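You operate a simulated robot arm through the tools that you are given. There is no shell and no other tool. Be economical: measure what you need, move in short steps, check, and stop when the job is done.

You run a simulated robot arm. Do the job below in one go: nothing can be reset, and whatever is moved stays where it is left.

TASK
Put the green nozzle on the grey hose.
Fine: shut the air valve, vent till the gauge reads zero, push the green-banded coupling onto the nozzle, then open the valve. The air is 2 bar.

The check looks at the end state, three seconds after you hand in, the way a careful person would. Anything else that was tipped, shoved, dropped, spilled or broken makes it a failure.

THE ROBOT
A 7-joint arm with a two-finger parallel gripper, fixed in place. Base frame: the origin is at the foot of the arm, x ahead of it, y to its left, z up. Lengths are in m, angles in degrees, forces in N, time in s.
Its first joint turns from -115.0 to 115.0 degrees. Payload 3.91 kg.
The TCP is the grasp point between the finger pads, 0.03 m short of the fingertips. In the tool frame z runs along the fingers and y along their closing line. The gripper opens to 0.11 m. The fingers are 0.02 m wide and 0.01 m thick; the gripper's body (0.048 by 0.112 m) begins 0.055 m behind the TCP.
Orientation is told as [roll, pitch, yaw] about the base's x, y, z axes, in that order, counted from this pose: with the fingers straight down and closing along the base's y, the tool's x points along the base's -x, its y along +y and its z along -z.

THE INTERFACE
- The arm moves only by the tool play_rows. Its argument "deltas" is a list of rows, each a list of 7 numbers: the shift along the base's x, y, z in m, then the turn, a rotation vector about the base's x, y, z in degrees, then the closure in counts, from 0 (fully open) to 255 (shut). In form: [[x, y, z, ax, ay, az, jaw], ...]. A call has 1 to 12 rows; each row shifts and turns the commanded pose from where the row before left it. Rows are played at 5 a second. More than 0.05 m and 8.6 degrees between two rows, or a gripper value outside its range, and nothing of the call is played. A pose out of reach is approached as far as the arm can. The call stops where the force on the tool passes 40 N (or 10 N more than at its start, if that is more) or the arm is blocked; 0.2 s more then pass. Each finger travels about 0.108 m/s and halts on what it meets, pressing with about 31 N; the grip force reading is that of the motor and also rises with nothing between the fingers. The clock runs only during rows and for 0.2 s after the last one: add rows that do not move to give the fingers time. It gives the time, the measured TCP pose, the force on the tool (base axes), the opening and the grip force at its end, in the units of the frame above (readings bear some noise).
- Cameras (640 x 400 px; columns grow to the right, rows downward): "scene" is fixed at [0.4148, -0.6473, 1.5937]; the picture's right is [1.00, -0.05, 0.00], its down [-0.03, -0.63, -0.78] and it looks along [0.04, 0.78, -0.63] (base axes); focal length 315 px, centre (320, 200). "wrist" rides on the gripper at [0.072, 0.017, -0.103] in the tool frame; the picture's right is [-0.23, 0.97, 0.00], its down [-0.76, -0.18, -0.62] and it looks along [-0.61, -0.14, 0.78] (tool axes); focal length 222 px, centre (320, 200). There is no depth. A picture from a camera that has moved, and an enlarged one, comes with that camera's place and axes in the base frame and with its lens. The place of the scene camera against the robot may be out by one fixed shift of up to 0.018 m in any direction.
- grab_frame(camera): a new picture of that camera. It takes no simulated time.
- lift_body(by): slides the trunk up (or, below 0, down) by that many m; the arm rides with it, the base frame stays. It gives what a move gives, with no picture.
- zoom(camera, box): a new picture of the part [left, top, right, bottom] of that camera's present view, enlarged. It takes no simulated time.
- hand_in(): hands the job in; it is judged then, once.

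Work in short steps. Places have to be worked out from the pictures, the camera data and where the tool is seen: move nearer, look again, correct. Check each grasp and each placing, and mend what went wrong. You have 120 turns and 76 pictures in all, those below and enlarged ones among them. Open the gripper and draw the arm clear of the work before you hand the job in, unless the task says otherwise; then end with one line.

The tools are called as a command line: name --pt "numbers of a row" for each row, then --argument value for the rest, lists and objects as JSON in quotes. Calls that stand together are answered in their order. play_rows: Moves the arm, as the interface text tells. Its arguments: {"type":"object","properties":{"deltas":{"type":"array"}},"required":["deltas"]} The other tools are called the same way: lift_body (by) slides the trunk up or down; grab_frame (camera) takes a picture; zoom (camera, box) takes an enlarged picture of a part of a camera's view; hand_in () hands the job in.

At the start:

```text
time: 0.0
eef_pos: [0.4174, 0.2967, 1.1847]
orientation: [0.0, 0.0, -0.1]
ft_force: [-0.6, -0.4, -0.1]
gripper_width: 0.1099
grasp_force: 0.0
trunk travel left (down, up): [-0.8, 0.19]
```

scene: 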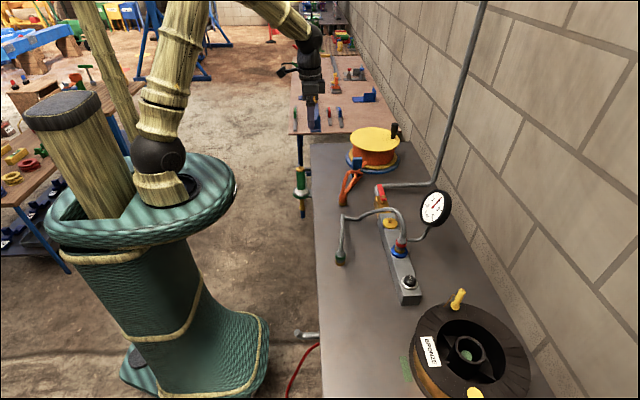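
wrist: 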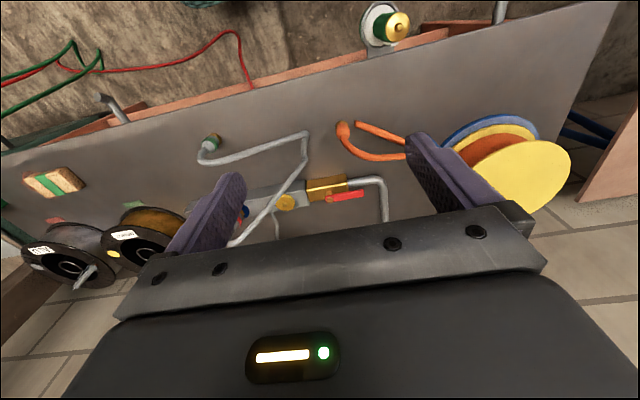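

I'll start by looking closely at the bench, to identify the valve, the gauge, the hoses and the nozzle.

zoom --camera "scene" --box '[280, 120, 480, 310]'

zoom --camera "wrist" --box '[180, 100, 440, 260]'

zoom --camera "wrist" --box '[320, 0, 460, 90]'

```text
2.11 times, centred on (380, 215) of scene
camera zoom: at [0.4148, -0.6473, 1.5937], right [1.0, -0.05, 0.0], down [-0.03, -0.63, -0.78], along [0.04, 0.78, -0.63], focal length 664 px, centre (194, 168)
```

zoom: 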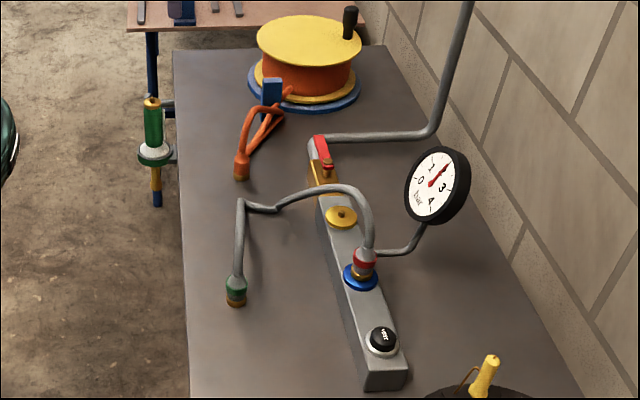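

```text
2.46 times, centred on (310, 180) of wrist
camera zoom: at [0.3449, 0.3137, 1.2887], right [0.23, 0.97, 0.0], down [0.76, -0.18, 0.62], along [0.61, -0.14, -0.78], focal length 547 px, centre (345, 249)
```

zoom: 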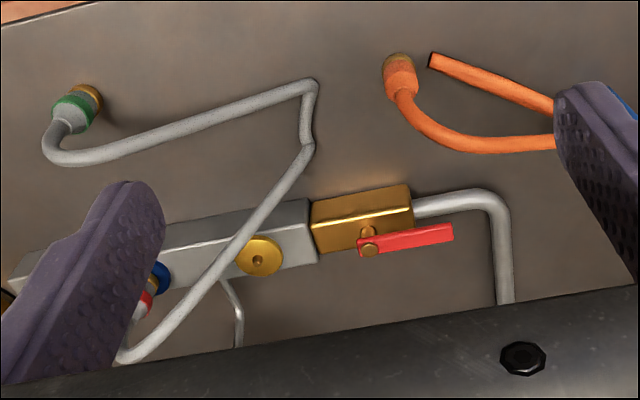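

```text
4.44 times, centred on (390, 45) of wrist
camera zoom: at [0.3449, 0.3137, 1.2887], right [0.23, 0.97, 0.0], down [0.76, -0.18, 0.62], along [0.61, -0.14, -0.78], focal length 987 px, centre (9, 889)
```

zoom: 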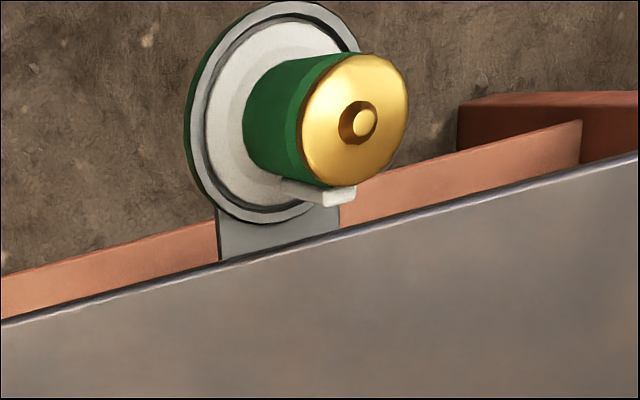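

Rays from the two cameras meet at about z 0.78 for the bench edge and 0.81 for the coupling, higher than I was told. I'll move the wrist camera to get some parallax and check.

play_rows --pt "0 -0.04 0 0 0 0 0" --pt "0 -0.04 0 0 0 0 0" --pt "0 -0.04 0 0 0 0 0" --pt "0 -0.04 0 0 0 0 0" --pt "0 -0.04 0 0 0 0 0" --pt "0 -0.02 0 0 0 0 0" --pt "0 0 0 0 0 0 0"

grab_frame --camera "wrist"

grab_frame --camera "scene"

```text
time: 1.6
eef_pos: [0.4186, 0.0777, 1.184]
orientation: [0.1, 0.0, 0.0]
ft_force: [-1.0, -0.5, -0.8]
gripper_width: 0.1098
grasp_force: 0.0
trunk travel left (down, up): [-0.8, 0.19]
```

```text
70 pictures are left
camera wrist: at [0.3471, 0.0944, 1.2873], right [0.23, 0.97, 0.0], down [0.76, -0.18, 0.62], along [0.61, -0.14, -0.78], focal length 222 px, centre (320, 200)
```

wrist: 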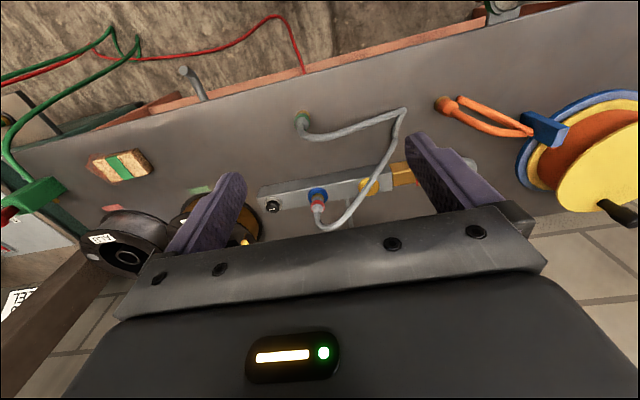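

```text
69 pictures are left
```

scene: 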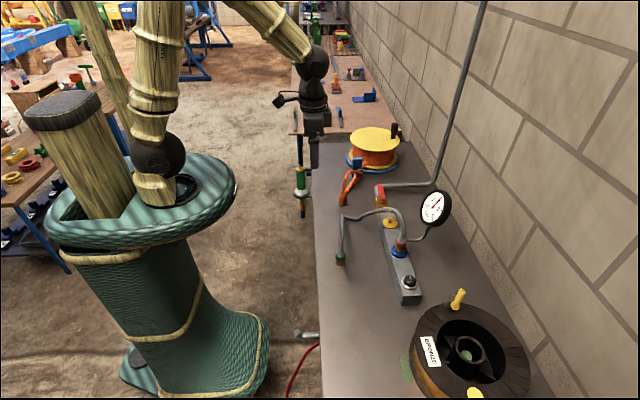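

Parallax from the moved wrist camera also puts the bench top at about 0.78 and the coupling near (0.50, 0.02, 0.80). I'll go lower for a closer look.

play_rows --pt "0 0 -0.04 0 0 0 0" --pt "0 -0.01 -0.04 0 0 0 0" --pt "0 -0.02 -0.04 0 0 0 0" --pt "0 -0.02 -0.03 0 0 0 0" --pt "0 0 0 0 0 0 0"

grab_frame --camera "wrist"

```text
time: 2.8
eef_pos: [0.4162, 0.0239, 1.0363]
orientation: [0.0, 0.0, -0.1]
ft_force: [1.5, -0.2, 0.4]
gripper_width: 0.1099
grasp_force: 0.0
trunk travel left (down, up): [-0.8, 0.19]
```

```text
68 pictures are left
camera wrist: at [0.3444, 0.0416, 1.1403], right [0.23, 0.97, 0.0], down [0.76, -0.18, 0.62], along [0.61, -0.14, -0.78], focal length 222 px, centre (320, 200)
```

wrist: 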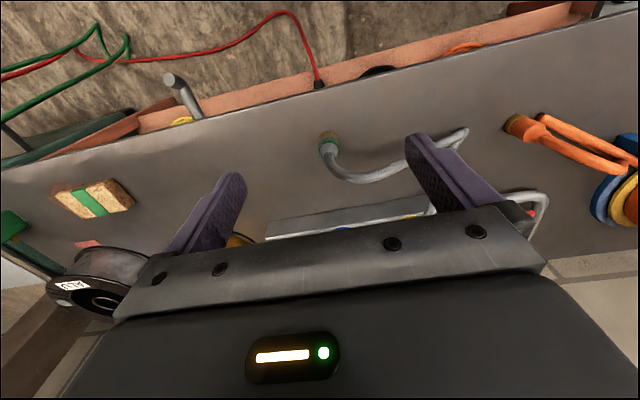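

zoom --camera "wrist" --box '[260, 90, 480, 230]'

zoom --camera "scene" --box '[290, 150, 400, 220]'

zoom --camera "scene" --box '[325, 190, 455, 310]'

```text
2.86 times, centred on (370, 160) of wrist
camera zoom: at [0.3444, 0.0416, 1.1403], right [0.23, 0.97, 0.0], down [0.76, -0.18, 0.62], along [0.61, -0.14, -0.78], focal length 635 px, centre (177, 314)
```

zoom: 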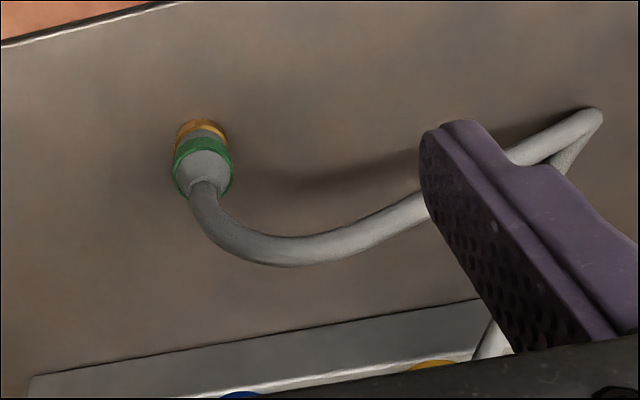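

```text
5.71 times, centred on (345, 185) of scene
camera zoom: at [0.4148, -0.6473, 1.5937], right [1.0, -0.05, 0.0], down [-0.03, -0.63, -0.78], along [0.04, 0.78, -0.63], focal length 1801 px, centre (177, 286)
```

zoom: 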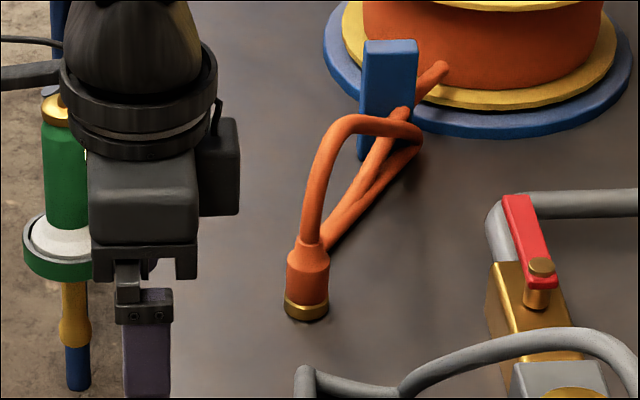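

```text
3.33 times, centred on (390, 250) of scene
camera zoom: at [0.4148, -0.6473, 1.5937], right [1.0, -0.05, 0.0], down [-0.03, -0.63, -0.78], along [0.04, 0.78, -0.63], focal length 1051 px, centre (87, 33)
```

zoom: 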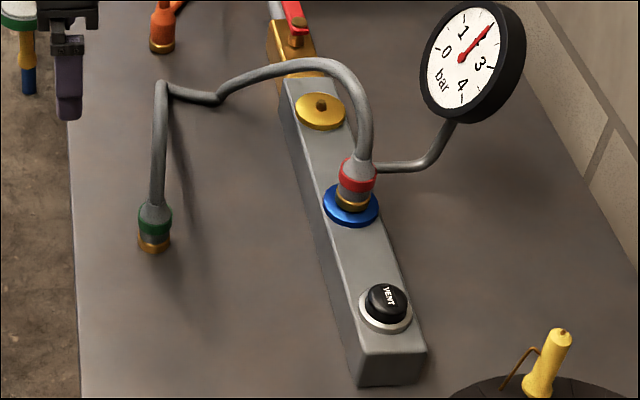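

The valve handle runs from about (0.695, 0.26) to (0.69, 0.34), z about 0.855, in line with the pipe, so the valve is open. I'll go in front of it with the tool tilted outward for a close look.

play_rows --pt "0 0.04 0 0 0 0 0" --pt "0 0.04 0 0 -8 0 0" --pt "0 0.04 0 0 -8 0 0" --pt "0 0.04 0 0 -8 0 0" --pt "0 0.04 0 0 -6 0 0" --pt "0 0.04 0 0 0 0 0" --pt "0 0 0 0 0 0 128" --pt "0 0 0 0 0 0 255" --pt "0 0 0 0 0 0 255" --pt "0 0 0 0 0 0 255"

grab_frame --camera "wrist"

```text
time: 5.0
eef_pos: [0.4206, 0.2627, 1.0346]
orientation: [0.0, -29.9, -0.1]
ft_force: [-0.3, 0.2, 0.5]
gripper_width: 0.0001
grasp_force: 31.5
trunk travel left (down, up): [-0.8, 0.19]
```

```text
64 pictures are left
camera wrist: at [0.3059, 0.2797, 1.0877], right [0.2, 0.97, 0.11], down [0.35, -0.18, 0.92], along [0.92, -0.14, -0.37], focal length 222 px, centre (320, 200)
```

wrist: 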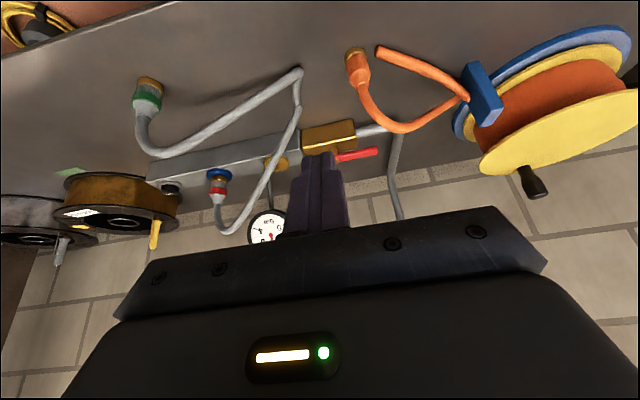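

zoom --camera "wrist" --box '[240, 80, 440, 205]'

```text
3.20 times, centred on (340, 142) of wrist
camera zoom: at [0.3059, 0.2797, 1.0877], right [0.2, 0.97, 0.11], down [0.35, -0.18, 0.92], along [0.92, -0.14, -0.37], focal length 711 px, centre (256, 384)
```

zoom: 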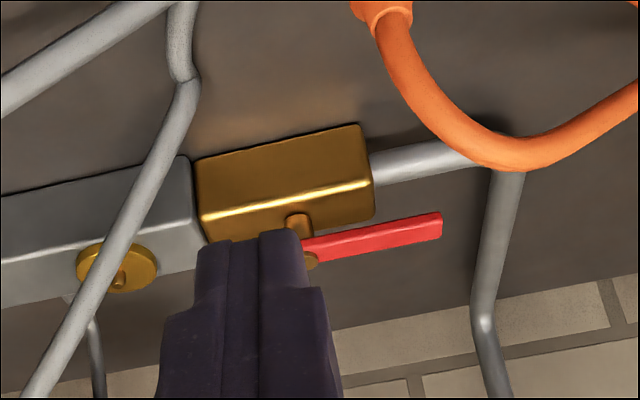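

The lever sits on top of the valve body, with its pivot near (0.69, 0.26) and its tip near y 0.343. I'll bring the closed fingertips beside it on the robot side, near its free end, then look again.

play_rows --pt "0.03 0.02 0 0 0 0 255" --pt "0.03 0.02 0 0 0 0 255" --pt "0.03 0.02 -0.02 0 0 0 255" --pt "0.03 0.0 -0.02 0 0 0 255" --pt "0.03 0 -0.02 0 0 0 255" --pt "0.02 0 -0.03 0 0 0 255" --pt "0 0 0 0 0 0 255"

grab_frame --camera "wrist"

grab_frame --camera "scene"

```text
time: 6.6
eef_pos: [0.5843, 0.3237, 0.9443]
orientation: [-0.1, -30.0, 0.0]
ft_force: [0.5, 0.3, 0.3]
gripper_width: 0.0002
grasp_force: 31.4
trunk travel left (down, up): [-0.8, 0.19]
```

```text
62 pictures are left
camera wrist: at [0.47, 0.3425, 0.9987], right [0.2, 0.97, 0.11], down [0.35, -0.18, 0.92], along [0.92, -0.14, -0.37], focal length 222 px, centre (320, 200)
```

wrist: 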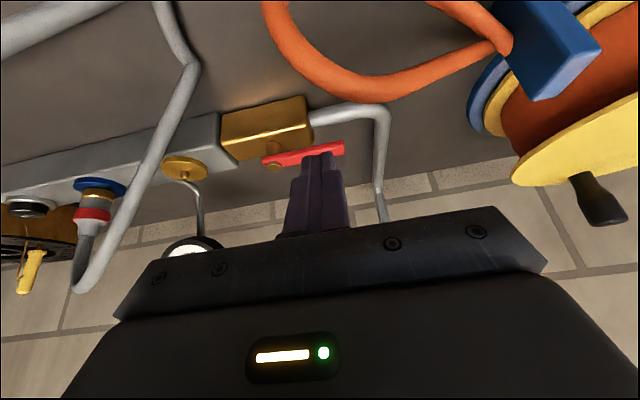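

```text
61 pictures are left
```

scene: 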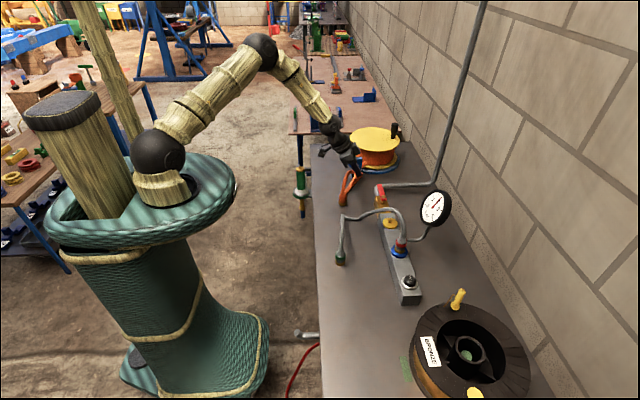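

The lever is confirmed at x about 0.688, z about 0.853, with its tip at y 0.343. I'll lower the fingertips beside it, stopping about 2 cm short on the robot side.

play_rows --pt "0.02 0 -0.02 0 0 0 255" --pt "0.015 0 -0.025 0 0 0 255" --pt "0.012 0 -0.025 0 0 0 255" --pt "0 0 0 0 0 0 255"

grab_frame --camera "wrist"

```text
time: 7.6
eef_pos: [0.6333, 0.3281, 0.8784]
orientation: [0.1, -30.0, 0.1]
ft_force: [0.6, 0.0, -0.6]
gripper_width: 0.0001
grasp_force: 30.8
trunk travel left (down, up): [-0.8, 0.19]
```

```text
60 pictures are left
camera wrist: at [0.518, 0.3446, 0.9319], right [0.2, 0.97, 0.11], down [0.35, -0.18, 0.92], along [0.92, -0.14, -0.37], focal length 222 px, centre (320, 200)
```

wrist: 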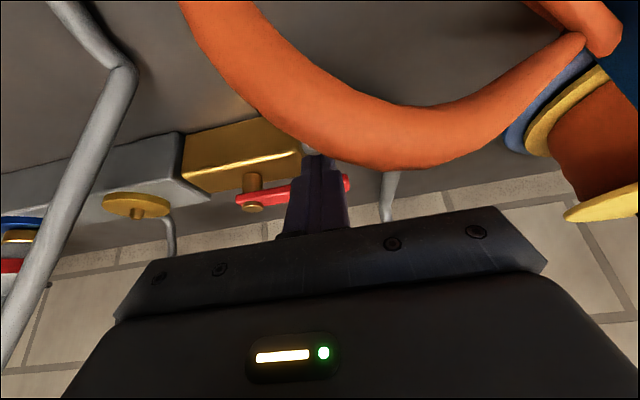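

The orange hose loop looks close, so I'm zooming in to check clearance before pushing.

zoom --camera "wrist" --box '[230, 100, 430, 240]'

zoom --camera "scene" --box '[300, 120, 420, 220]'

```text
2.86 times, centred on (330, 170) of wrist
camera zoom: at [0.518, 0.3446, 0.9319], right [0.2, 0.97, 0.11], down [0.35, -0.18, 0.92], along [0.92, -0.14, -0.37], focal length 635 px, centre (291, 286)
```

zoom: 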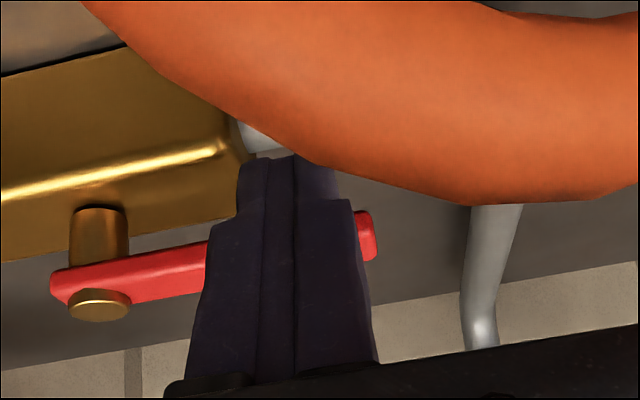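

```text
4.00 times, centred on (360, 170) of scene
camera zoom: at [0.4148, -0.6473, 1.5937], right [1.0, -0.05, 0.0], down [-0.03, -0.63, -0.78], along [0.04, 0.78, -0.63], focal length 1261 px, centre (160, 320)
```

zoom: 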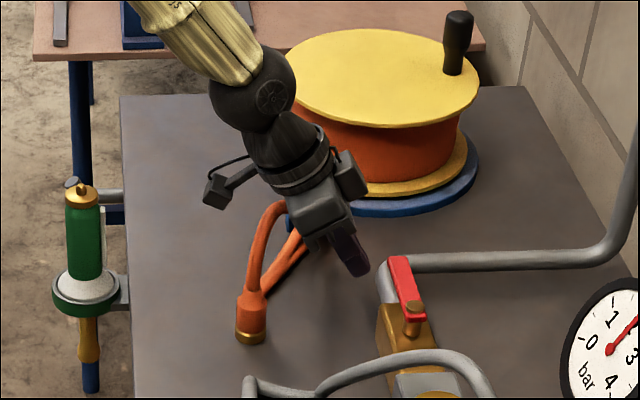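

The orange loop is a few cm below the camera on the robot side, and pushing toward +x with decreasing y moves away from it. I'll nudge the lever gently to see whether it turns that way.

play_rows --pt "0.01 -0.006 -0.006 0 0 0 255" --pt "0.01 -0.006 0 0 0 0 255" --pt "0.01 0 0 0 0 0 255" --pt "0.01 0 0 0 0 0 255" --pt "0.005 0 0 0 0 0 255"

zoom --camera "wrist" --box '[230, 100, 430, 240]'

```text
time: 8.4
eef_pos: [0.6555, 0.3176, 0.863]
orientation: [-0.3, -28.7, 0.2]
ft_force: [-12.9, 1.5, -2.2]
gripper_width: 0.0
grasp_force: 30.9
trunk travel left (down, up): [-0.8, 0.19]
stopped in row 4: the force on the tool passed its limit (the readings are from after the stop); the commanded pose is now the measured one
```

```text
2.86 times, centred on (330, 170) of wrist
camera zoom: at [0.542, 0.3349, 0.9198], right [0.2, 0.97, 0.11], down [0.37, -0.17, 0.91], along [0.91, -0.14, -0.39], focal length 635 px, centre (291, 286)
```

zoom: 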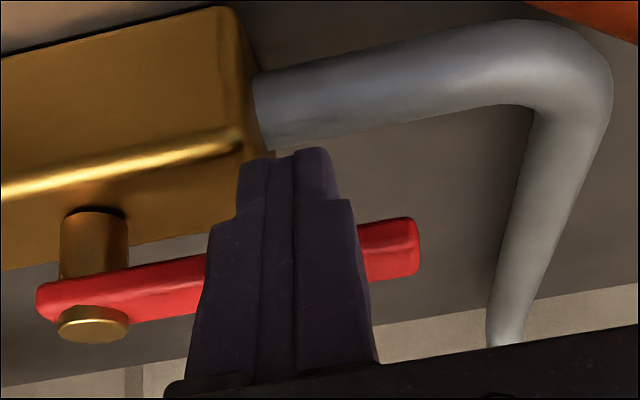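

The push met a stop: either the lever's own stop or the brass body under my fingertip. I'll back off, raise 1 cm and retry at lever height.

play_rows --pt "-0.015 0 0.008 0 -1.3 0 255" --pt "0 0.004 0.006 0 0 0 255" --pt "0.01 0 0 0 0 0 255" --pt "0.01 0 0 0 0 0 255" --pt "0.005 0 0 0 0 0 255" --pt "0.005 0 0 0 0 0 255" --pt "0.005 0 0 0 0 0 255"

zoom --camera "wrist" --box '[230, 100, 430, 240]'

```text
time: 9.8
eef_pos: [0.6624, 0.3216, 0.8834]
orientation: [-0.2, -30.0, 0.2]
ft_force: [-25.9, -5.5, 24.6]
gripper_width: 0.0001
grasp_force: 31.2
trunk travel left (down, up): [-0.8, 0.19]
stopped in row 6: the force on the tool passed its limit (the readings are from after the stop); the commanded pose is now the measured one
```

```text
2.86 times, centred on (330, 170) of wrist
camera zoom: at [0.5473, 0.3385, 0.9371], right [0.2, 0.97, 0.11], down [0.35, -0.18, 0.92], along [0.92, -0.14, -0.37], focal length 635 px, centre (291, 286)
```

zoom: 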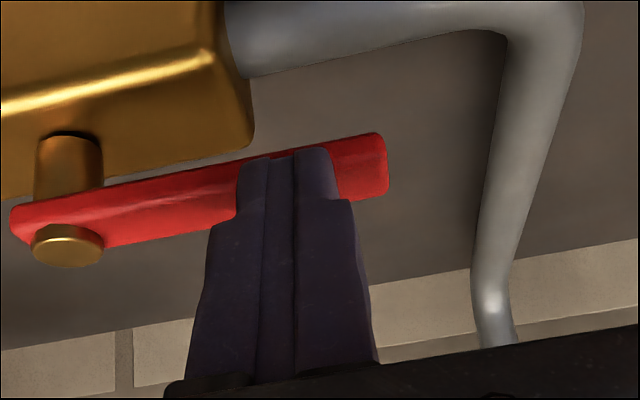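

The lever won't turn toward +x at all, so it must close toward the robot. I'll back off, rise and pass over it to hook it from the far side.

play_rows --pt "-0.012 0 0.01 0 0 0 255" --pt "0 0 0.035 0 0 0 255" --pt "0.03 0 0.01 0 0 0 255" --pt "0.03 0 0 0 0 0 255" --pt "0.01 0 0 0 0 0 255" --pt "0 0 0 0 0 0 255"

grab_frame --camera "wrist"

zoom --camera "scene" --box '[320, 140, 460, 240]'

```text
time: 11.2
eef_pos: [0.7244, 0.3226, 0.9335]
orientation: [-0.2, -29.9, 0.2]
ft_force: [0.4, 0.4, -0.8]
gripper_width: 0.0
grasp_force: 31.3
trunk travel left (down, up): [-0.8, 0.19]
```

```text
55 pictures are left
camera wrist: at [0.6097, 0.3385, 0.9877], right [0.19, 0.97, 0.11], down [0.35, -0.17, 0.92], along [0.92, -0.14, -0.37], focal length 222 px, centre (320, 200)
```

wrist: 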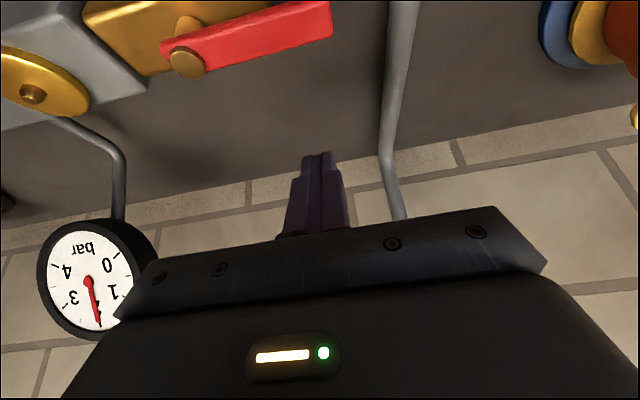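

```text
4.00 times, centred on (390, 190) of scene
camera zoom: at [0.4148, -0.6473, 1.5937], right [1.0, -0.05, 0.0], down [-0.03, -0.63, -0.78], along [0.04, 0.78, -0.63], focal length 1261 px, centre (40, 240)
```

zoom: 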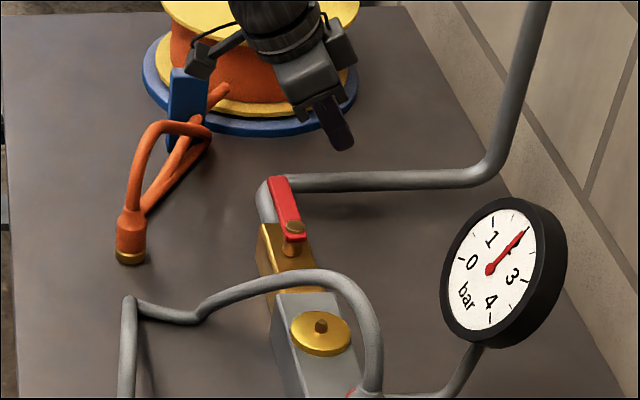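

The way is clear: the lever is at x about 0.686, and my tip is at about (0.739, 0.323), behind it. I'll descend on the far side.

play_rows --pt "0 0 -0.03 0 0 0 255" --pt "-0.002 0 -0.03 0 0 0 255" --pt "0 0 0 0 0 0 255"

grab_frame --camera "wrist"

```text
time: 12.0
eef_pos: [0.7228, 0.3219, 0.8751]
orientation: [-0.1, -30.0, 0.2]
ft_force: [0.2, -0.1, 0.6]
gripper_width: 0.0001
grasp_force: 31.2
trunk travel left (down, up): [-0.8, 0.19]
```

```text
53 pictures are left
camera wrist: at [0.6077, 0.3385, 0.9294], right [0.19, 0.97, 0.11], down [0.35, -0.18, 0.92], along [0.92, -0.14, -0.37], focal length 222 px, centre (320, 200)
```

wrist: 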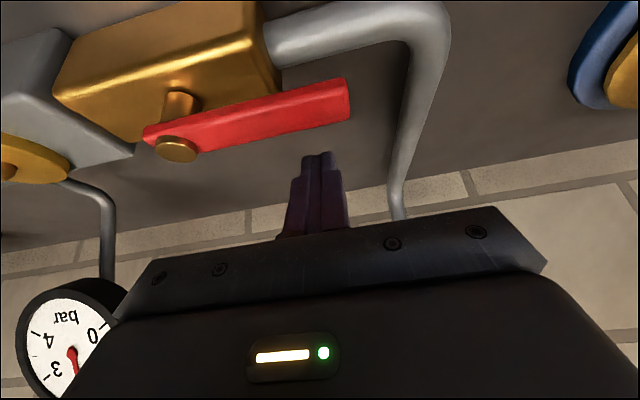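

Now the pull test toward the robot, in small steps.

play_rows --pt "-0.013 0 0 0 0 0 255" --pt "-0.013 0 0 0 0 0 255" --pt "-0.008 0 0 0 0 0 255" --pt "-0.008 0 0 0 0 0 255" --pt "-0.006 0 0 0 0 0 255"

zoom --camera "wrist" --box '[120, 40, 440, 240]'

```text
time: 13.2
eef_pos: [0.676, 0.3235, 0.8743]
orientation: [-0.2, -29.8, 0.2]
ft_force: [0.6, -0.3, 1.0]
gripper_width: 0.0
grasp_force: 31.0
trunk travel left (down, up): [-0.8, 0.19]
```

```text
2.00 times, centred on (280, 140) of wrist
camera zoom: at [0.561, 0.3395, 0.9287], right [0.19, 0.97, 0.11], down [0.35, -0.17, 0.92], along [0.92, -0.14, -0.37], focal length 444 px, centre (400, 320)
```

zoom: 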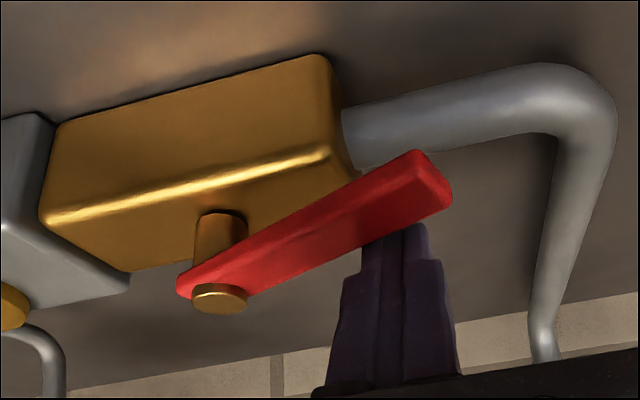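

The lever is turning freely. I'll continue along the arc and ease the tilt, which raises the hand away from the hoses.

play_rows --pt "-0.011 -0.005 0.001 0 3 0 255" --pt "-0.013 -0.006 0.001 0 3 0 255" --pt "-0.012 -0.008 0.001 0 3 0 255" --pt "-0.009 -0.011 0.001 0 3 0 255"

grab_frame --camera "wrist"

zoom --camera "scene" --box '[320, 140, 460, 240]'

```text
time: 14.2
eef_pos: [0.6297, 0.2917, 0.8783]
orientation: [-0.2, -17.8, 0.1]
ft_force: [0.2, 0.6, 0.6]
gripper_width: 0.0
grasp_force: 31.6
trunk travel left (down, up): [-0.8, 0.19]
```

```text
51 pictures are left
camera wrist: at [0.5289, 0.3092, 0.9543], right [0.21, 0.97, 0.07], down [0.53, -0.17, 0.83], along [0.82, -0.14, -0.56], focal length 222 px, centre (320, 200)
```

wrist: 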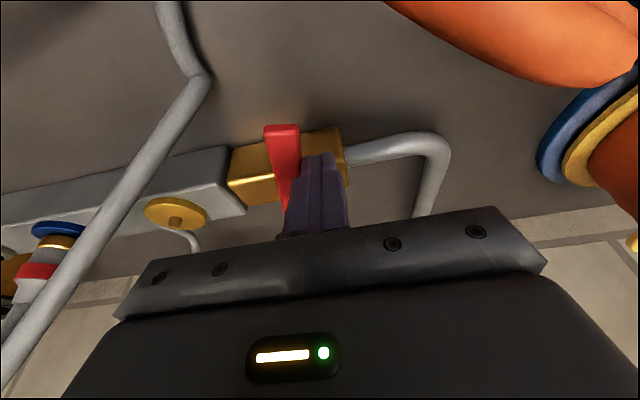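

```text
4.00 times, centred on (390, 190) of scene
camera zoom: at [0.4148, -0.6473, 1.5937], right [1.0, -0.05, 0.0], down [-0.03, -0.63, -0.78], along [0.04, 0.78, -0.63], focal length 1261 px, centre (40, 240)
```

zoom: 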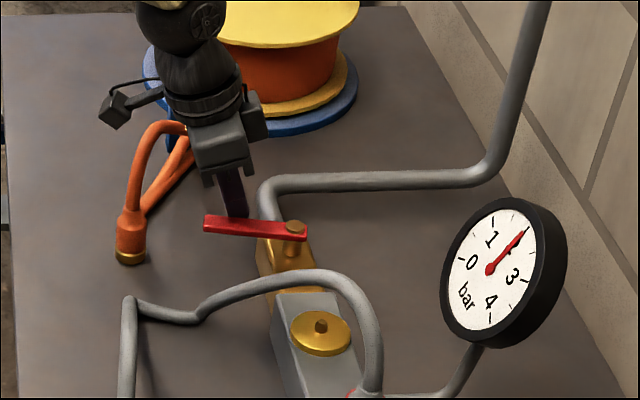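

The lever has turned about 80°. I'll finish by nudging in -y until it meets its stop.

play_rows --pt "-0.003 -0.007 0 0 2 0 255" --pt "0 -0.005 0 0 0 0 255" --pt "0 -0.004 0 0 0 0 255" --pt "0 -0.004 0 0 0 0 255" --pt "0 -0.003 0 0 0 0 255" --pt "0 -0.003 0 0 0 0 255"

zoom --camera "scene" --box '[320, 140, 460, 240]'

```text
time: 15.6
eef_pos: [0.6259, 0.2778, 0.8789]
orientation: [0.8, -16.1, 0.5]
ft_force: [1.0, 12.0, -5.7]
gripper_width: 0.0002
grasp_force: 30.6
trunk travel left (down, up): [-0.8, 0.19]
stopped in row 6: the force on the tool passed its limit (the readings are from after the stop); the commanded pose is now the measured one
```

```text
4.00 times, centred on (390, 190) of scene
camera zoom: at [0.4148, -0.6473, 1.5937], right [1.0, -0.05, 0.0], down [-0.03, -0.63, -0.78], along [0.04, 0.78, -0.63], focal length 1261 px, centre (40, 240)
```

zoom: 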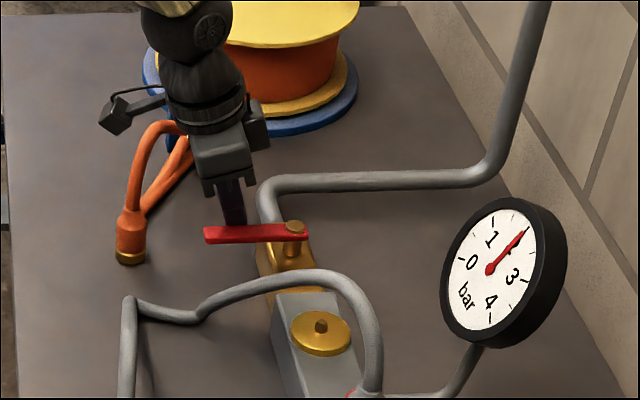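

The lever is at its stop, so the valve is closed and the gauge holds at 2 bar. Next I'll lift away and go over to the vent button, about (0.68, -0.108, 0.85).

play_rows --pt "0 0.012 0 0 0 0 255" --pt "0 0 0.04 0 3 0 255" --pt "0 0 0.05 0 4 0 255" --pt "-0.03 -0.02 0.05 0 4 0 255" --pt "-0.03 -0.04 0.03 0 4 0 255" --pt "-0.03 -0.04 0 0 0 0 255" --pt "-0.02 -0.045 0 0 0 0 255" --pt "0 -0.045 0 0 0 0 255" --pt "0 -0.045 0 0 0 0 255" --pt "0 -0.045 0 0 0 0 255" --pt "0 -0.045 0 0 0 0 255" --pt "0 -0.04 0 0 0 0 255"

grab_frame --camera "wrist"

grab_frame --camera "scene"

```text
refused: row 4 steps farther than a row can; nothing moved
```

```text
48 pictures are left
camera wrist: at [0.5273, 0.2928, 0.9583], right [0.21, 0.98, 0.08], down [0.56, -0.18, 0.81], along [0.8, -0.12, -0.58], focal length 222 px, centre (320, 200)
```

wrist: 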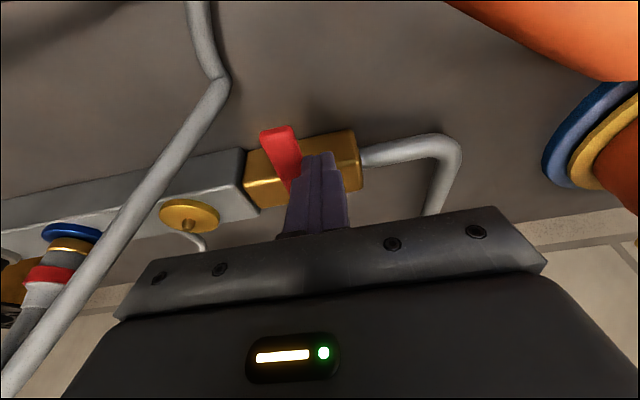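

```text
47 pictures are left
```

scene: 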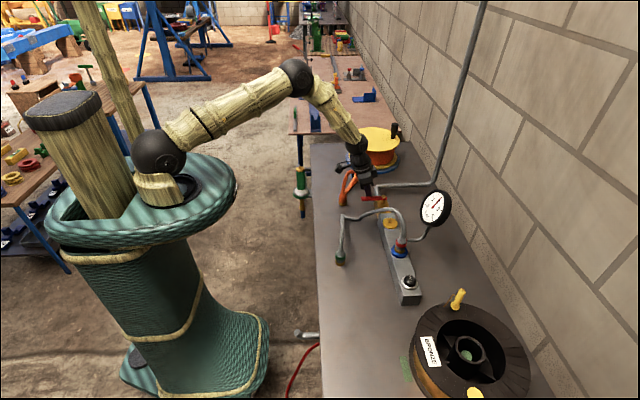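

The call was refused because one row stepped too far. I'll replay it with shorter rows.

play_rows --pt "0 0.012 0 0 0 0 255" --pt "0 0 0.04 0 3 0 255" --pt "0 0 0.045 0 4 0 255" --pt "-0.02 -0.01 0.04 0 4 0 255" --pt "-0.02 -0.03 0.03 0 4 0 255" --pt "-0.03 -0.035 0.01 0 0 0 255" --pt "-0.02 -0.04 0 0 0 0 255" --pt "-0.02 -0.045 0 0 0 0 255" --pt "0 -0.045 0 0 0 0 255" --pt "0 -0.045 0 0 0 0 255" --pt "0 -0.045 0 0 0 0 255" --pt "0 -0.045 0 0 0 0 255"

grab_frame --camera "wrist"

```text
time: 18.2
eef_pos: [0.5183, -0.0572, 1.0445]
orientation: [0.5, -1.0, 0.4]
ft_force: [0.7, -0.7, -0.4]
gripper_width: 0.0
grasp_force: 30.9
trunk travel left (down, up): [-0.8, 0.19]
```

```text
46 pictures are left
camera wrist: at [0.4431, -0.0422, 1.1463], right [0.22, 0.98, 0.02], down [0.75, -0.18, 0.64], along [0.62, -0.13, -0.77], focal length 222 px, centre (320, 200)
```

wrist: 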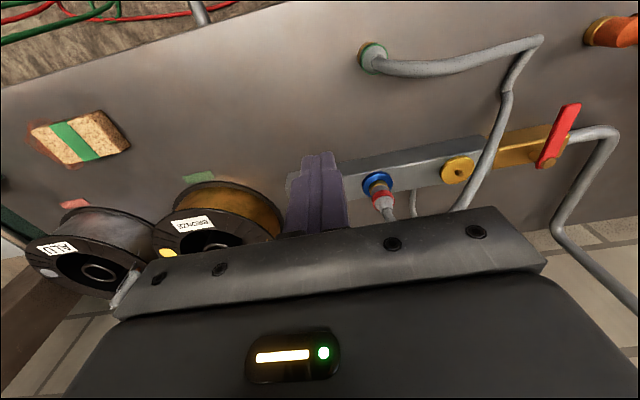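

The finger hides the vent. I'll shift sideways in -y so it shows beside the fingers.

play_rows --pt "0.02 -0.045 0 -0.5 1 -0.4 255" --pt "0.02 -0.045 0 0 0 0 255" --pt "0 0 0 0 0 0 255"

zoom --camera "wrist" --box '[240, 80, 480, 230]'

zoom --camera "scene" --box '[330, 190, 490, 310]'

```text
time: 19.0
eef_pos: [0.5559, -0.1422, 1.0442]
orientation: [0.0, -0.1, 0.1]
ft_force: [-0.1, 0.2, -0.4]
gripper_width: 0.0001
grasp_force: 31.2
trunk travel left (down, up): [-0.8, 0.19]
```

```text
2.67 times, centred on (360, 155) of wrist
camera zoom: at [0.4827, -0.1261, 1.1475], right [0.23, 0.97, 0.0], down [0.76, -0.18, 0.62], along [0.61, -0.14, -0.78], focal length 592 px, centre (213, 320)
```

zoom: 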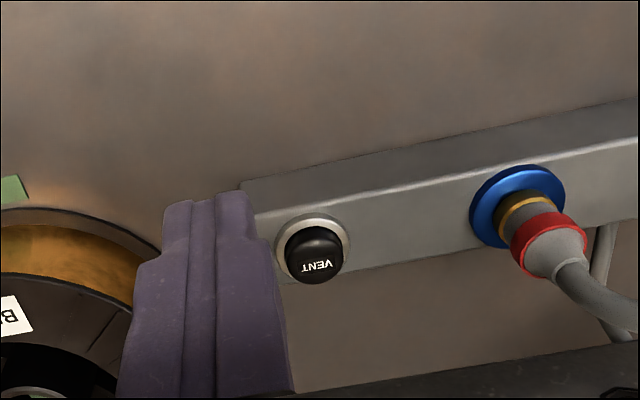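

```text
3.33 times, centred on (410, 250) of scene
camera zoom: at [0.4148, -0.6473, 1.5937], right [1.0, -0.05, 0.0], down [-0.03, -0.63, -0.78], along [0.04, 0.78, -0.63], focal length 1051 px, centre (20, 33)
```

zoom: 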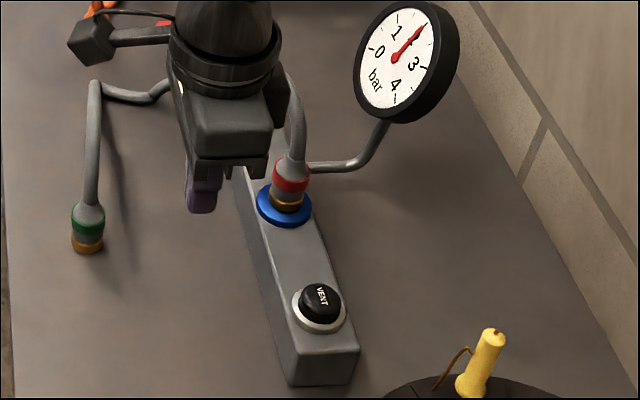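

I put the vent button at about (0.678, -0.110) with its top near z 0.86. I'll move the closed fingertips above it.

play_rows --pt "0.04 0.01 0 0 0 0 255" --pt "0.04 0.012 -0.02 0 0 0 255" --pt "0.042 0.01 -0.025 0 0 0 255" --pt "0 0 -0.04 0 0 0 255" --pt "0 0 -0.02 0 0 0 255" --pt "0 0 0 0 0 0 255"

grab_frame --camera "wrist"

zoom --camera "scene" --box '[330, 190, 490, 310]'

```text
time: 20.4
eef_pos: [0.6749, -0.1109, 0.9382]
orientation: [-0.1, -0.3, 0.0]
ft_force: [0.3, 0.1, 0.1]
gripper_width: 0.0002
grasp_force: 30.9
trunk travel left (down, up): [-0.8, 0.19]
```

```text
43 pictures are left
camera wrist: at [0.6022, -0.0943, 1.042], right [0.23, 0.97, 0.0], down [0.76, -0.18, 0.63], along [0.61, -0.14, -0.78], focal length 222 px, centre (320, 200)
```

wrist: 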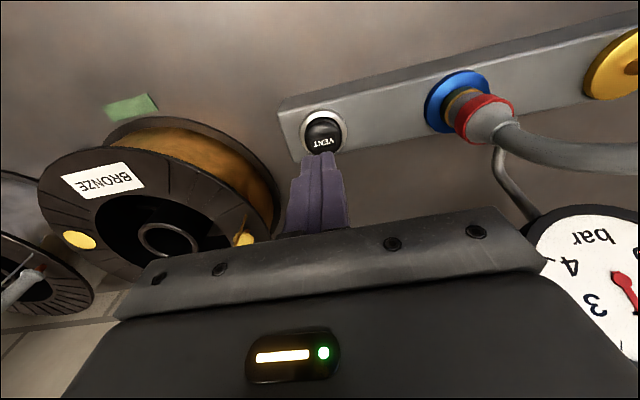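

```text
3.33 times, centred on (410, 250) of scene
camera zoom: at [0.4148, -0.6473, 1.5937], right [1.0, -0.05, 0.0], down [-0.03, -0.63, -0.78], along [0.04, 0.78, -0.63], focal length 1051 px, centre (20, 33)
```

zoom: 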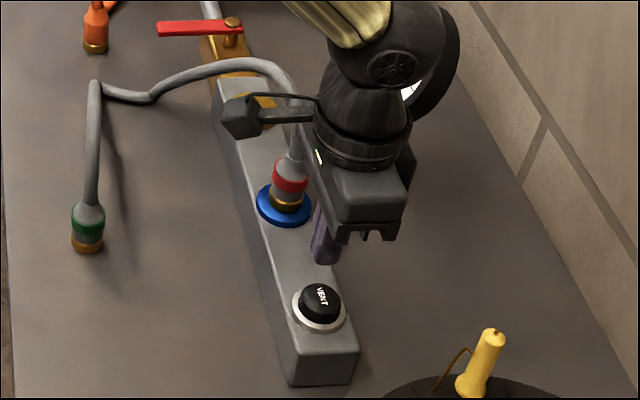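

I'm aligned over the button, so I'll go down in fine steps to press it.

play_rows --pt "0 0.002 -0.02 0 0 0 255" --pt "0 0 -0.018 0 0 0 255" --pt "0 0 -0.005 0 0 0 255" --pt "0 0 -0.004 0 0 0 255" --pt "0 0 -0.003 0 0 0 255" --pt "0 0 -0.003 0 0 0 255" --pt "0 0 -0.003 0 0 0 255"

grab_frame --camera "wrist"

```text
time: 22.0
eef_pos: [0.6779, -0.1087, 0.8812]
orientation: [0.1, -0.2, 0.0]
ft_force: [0.4, 0.6, 1.0]
gripper_width: 0.0
grasp_force: 30.5
trunk travel left (down, up): [-0.8, 0.19]
```

```text
41 pictures are left
camera wrist: at [0.6047, -0.0921, 0.9858], right [0.23, 0.97, 0.0], down [0.76, -0.18, 0.63], along [0.61, -0.14, -0.78], focal length 222 px, centre (320, 200)
```

wrist: 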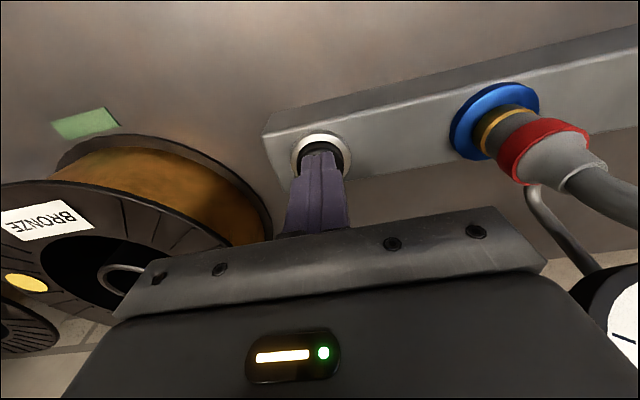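

There's almost no force yet at tip z 0.851. I'll keep going down in small steps.

play_rows --pt "0 0 -0.003 0 0 0 255" --pt "0 0 -0.003 0 0 0 255" --pt "0 0 -0.003 0 0 0 255" --pt "0 0 0 0 0 0 255"

zoom --camera "scene" --box '[370, 180, 470, 300]'

```text
time: 23.0
eef_pos: [0.6775, -0.11, 0.8754]
orientation: [0.1, -0.4, 0.1]
ft_force: [0.0, 3.9, 11.3]
gripper_width: 0.0
grasp_force: 30.8
trunk travel left (down, up): [-0.8, 0.19]
```

```text
3.33 times, centred on (420, 240) of scene
camera zoom: at [0.4148, -0.6473, 1.5937], right [1.0, -0.05, 0.0], down [-0.03, -0.63, -0.78], along [0.04, 0.78, -0.63], focal length 1051 px, centre (-13, 67)
```

zoom: 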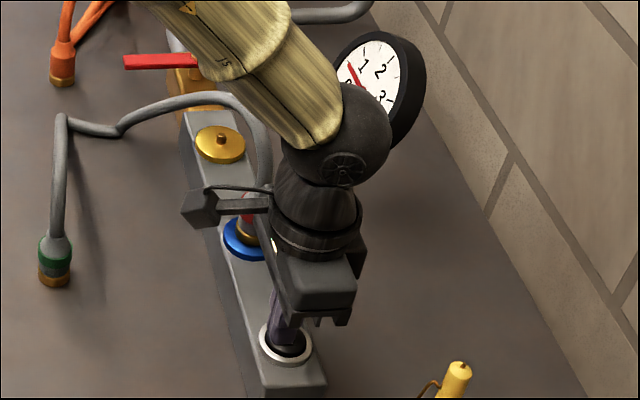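

The button is depressed and the needle is falling below 1. I'll press slightly more and hold.

play_rows --pt "0 0 -0.002 0 0 0 255" --pt "0 0 0 0 0 0 255" --pt "0 0 0 0 0 0 255" --pt "0 0 0 0 0 0 255" --pt "0 0 0 0 0 0 255" --pt "0 0 0 0 0 0 255" --pt "0 0 0 0 0 0 255" --pt "0 0 0 0 0 0 255" --pt "0 0 0 0 0 0 255" --pt "0 0 0 0 0 0 255" --pt "0 0 0 0 0 0 255" --pt "0 0 0 0 0 0 255"

play_rows --pt "0 0 0 0 0 0 255" --pt "0 0 0 0 0 0 255" --pt "0 0 0 0 0 0 255" --pt "0 0 0 0 0 0 255" --pt "0 0 0 0 0 0 255" --pt "0 0 0 0 0 0 255" --pt "0 0 0 0 0 0 255" --pt "0 0 0 0 0 0 255" --pt "0 0 0 0 0 0 255" --pt "0 0 0 0 0 0 255" --pt "0 0 0 0 0 0 255" --pt "0 0 0 0 0 0 255"

zoom --camera "scene" --box '[400, 180, 460, 240]'

```text
time: 25.6
eef_pos: [0.6788, -0.1103, 0.8744]
orientation: [0.0, -0.3, -0.1]
ft_force: [9.0, 2.8, 26.1]
gripper_width: 0.0
grasp_force: 30.8
trunk travel left (down, up): [-0.8, 0.19]
```

```text
time: 28.2
eef_pos: [0.6774, -0.1103, 0.8754]
orientation: [0.0, -0.4, 0.0]
ft_force: [8.3, 2.0, 27.5]
gripper_width: 0.0
grasp_force: 31.4
trunk travel left (down, up): [-0.8, 0.19]
```

```text
6.67 times, centred on (430, 210) of scene
camera zoom: at [0.4148, -0.6473, 1.5937], right [1.0, -0.05, 0.0], down [-0.03, -0.63, -0.78], along [0.04, 0.78, -0.63], focal length 2102 px, centre (-413, 133)
```

zoom: 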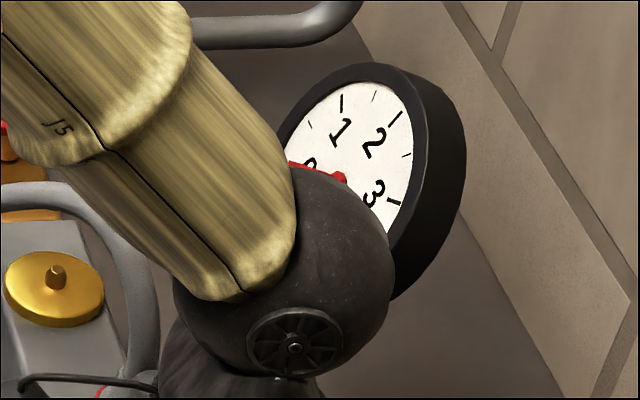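

The needle is at or near zero. I'll lift off, back away, open the gripper and read the gauge clearly.

play_rows --pt "0 0 0.02 0 0 0 255" --pt "0 0 0.04 0 0 0 255" --pt "0 0 0.045 0 0 0 255" --pt "-0.03 0 0.035 0 0 0 255" --pt "-0.045 0 0.02 0 0 0 255" --pt "-0.045 0 0 0 0 0 200" --pt "-0.045 0 0 0 0 0 100" --pt "-0.045 0.01 0 0 0 0 0" --pt "0 0 0 0 0 0 0"

zoom --camera "scene" --box '[320, 170, 470, 310]'

grab_frame --camera "wrist"

```text
time: 30.2
eef_pos: [0.4681, -0.0991, 1.0278]
orientation: [0.1, -0.2, 0.0]
ft_force: [-0.6, 0.8, -0.7]
gripper_width: 0.11
grasp_force: 0.0
trunk travel left (down, up): [-0.8, 0.19]
```

```text
2.86 times, centred on (395, 240) of scene
camera zoom: at [0.4148, -0.6473, 1.5937], right [1.0, -0.05, 0.0], down [-0.03, -0.63, -0.78], along [0.04, 0.78, -0.63], focal length 901 px, centre (106, 86)
```

zoom: 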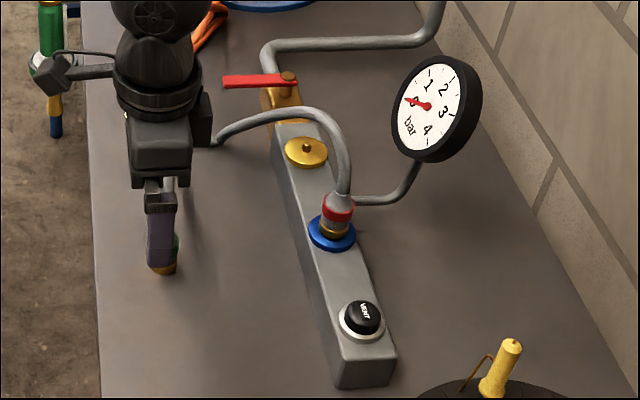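

```text
37 pictures are left
camera wrist: at [0.3957, -0.082, 1.1319], right [0.23, 0.97, 0.0], down [0.76, -0.18, 0.63], along [0.61, -0.14, -0.78], focal length 222 px, centre (320, 200)
```

wrist: 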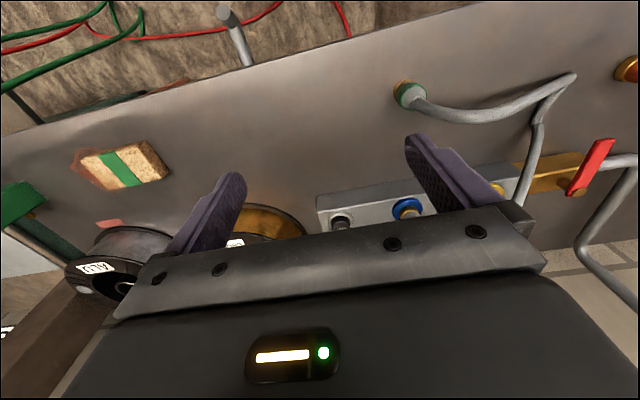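

The gauge reads zero. The hose seems to rise straight up from the coupling to about z 0.91, so I'll grip from the side at a tilt. First I want a close look at the nozzle.

play_rows --pt "-0.02 0.04 0.01 0 0 0 0" --pt "-0.02 0.045 0 0 0 0 0" --pt "-0.02 0.045 0 0 0 0 0" --pt "-0.02 0.045 0 0 0 0 0" --pt "-0.02 0.045 0 0 0 0 0" --pt "-0.02 0.045 0 0 0 0 0" --pt "-0.02 0.045 0 0 0 0 0" --pt "-0.02 0.045 0 0 0 0 0" --pt "-0.02 0.045 0 0 0 0 0" --pt "-0.02 0.045 0 0 0 0 0" --pt "0 0.045 0 0 0 0 0" --pt "0 0 0 0 0 0 0"

grab_frame --camera "wrist"

```text
time: 32.8
eef_pos: [0.2699, 0.3907, 1.0439]
orientation: [0.1, -0.2, 0.1]
ft_force: [0.1, 0.1, 0.1]
gripper_width: 0.1101
grasp_force: 0.2
trunk travel left (down, up): [-0.8, 0.19]
```

```text
36 pictures are left
camera wrist: at [0.1959, 0.4073, 1.1481], right [0.23, 0.97, 0.0], down [0.76, -0.18, 0.63], along [0.61, -0.14, -0.78], focal length 222 px, centre (320, 200)
```

wrist: 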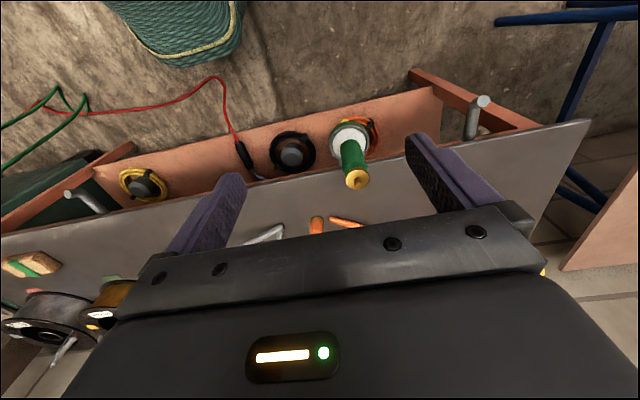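

zoom --camera "wrist" --box '[310, 100, 410, 200]'

zoom --camera "scene" --box '[270, 150, 350, 230]'

zoom --camera "scene" --box '[310, 190, 410, 280]'

```text
4.00 times, centred on (360, 150) of wrist
camera zoom: at [0.1959, 0.4073, 1.1481], right [0.23, 0.97, 0.0], down [0.76, -0.18, 0.63], along [0.61, -0.14, -0.78], focal length 888 px, centre (160, 400)
```

zoom: 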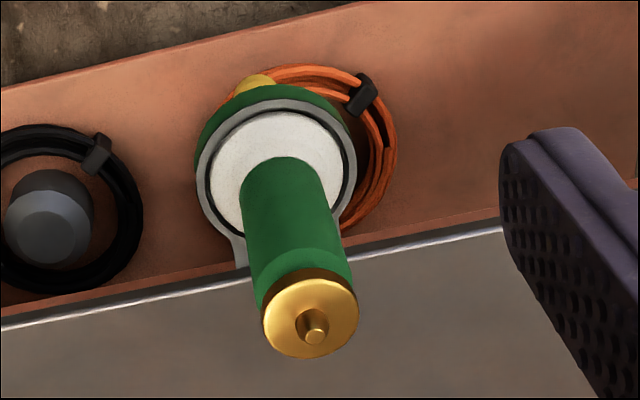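

```text
5.00 times, centred on (310, 190) of scene
camera zoom: at [0.4148, -0.6473, 1.5937], right [1.0, -0.05, 0.0], down [-0.03, -0.63, -0.78], along [0.04, 0.78, -0.63], focal length 1576 px, centre (370, 250)
```

zoom: 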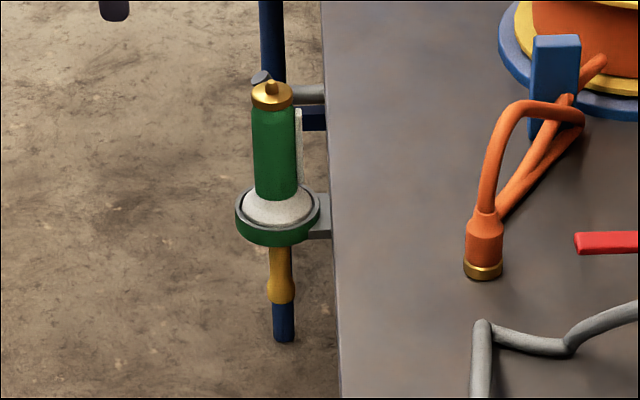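

```text
4.44 times, centred on (360, 235) of scene
camera zoom: at [0.4148, -0.6473, 1.5937], right [1.0, -0.05, 0.0], down [-0.03, -0.63, -0.78], along [0.04, 0.78, -0.63], focal length 1401 px, centre (142, 44)
```

zoom: 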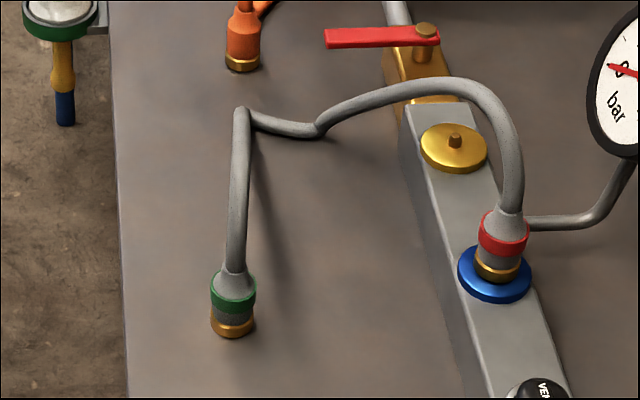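

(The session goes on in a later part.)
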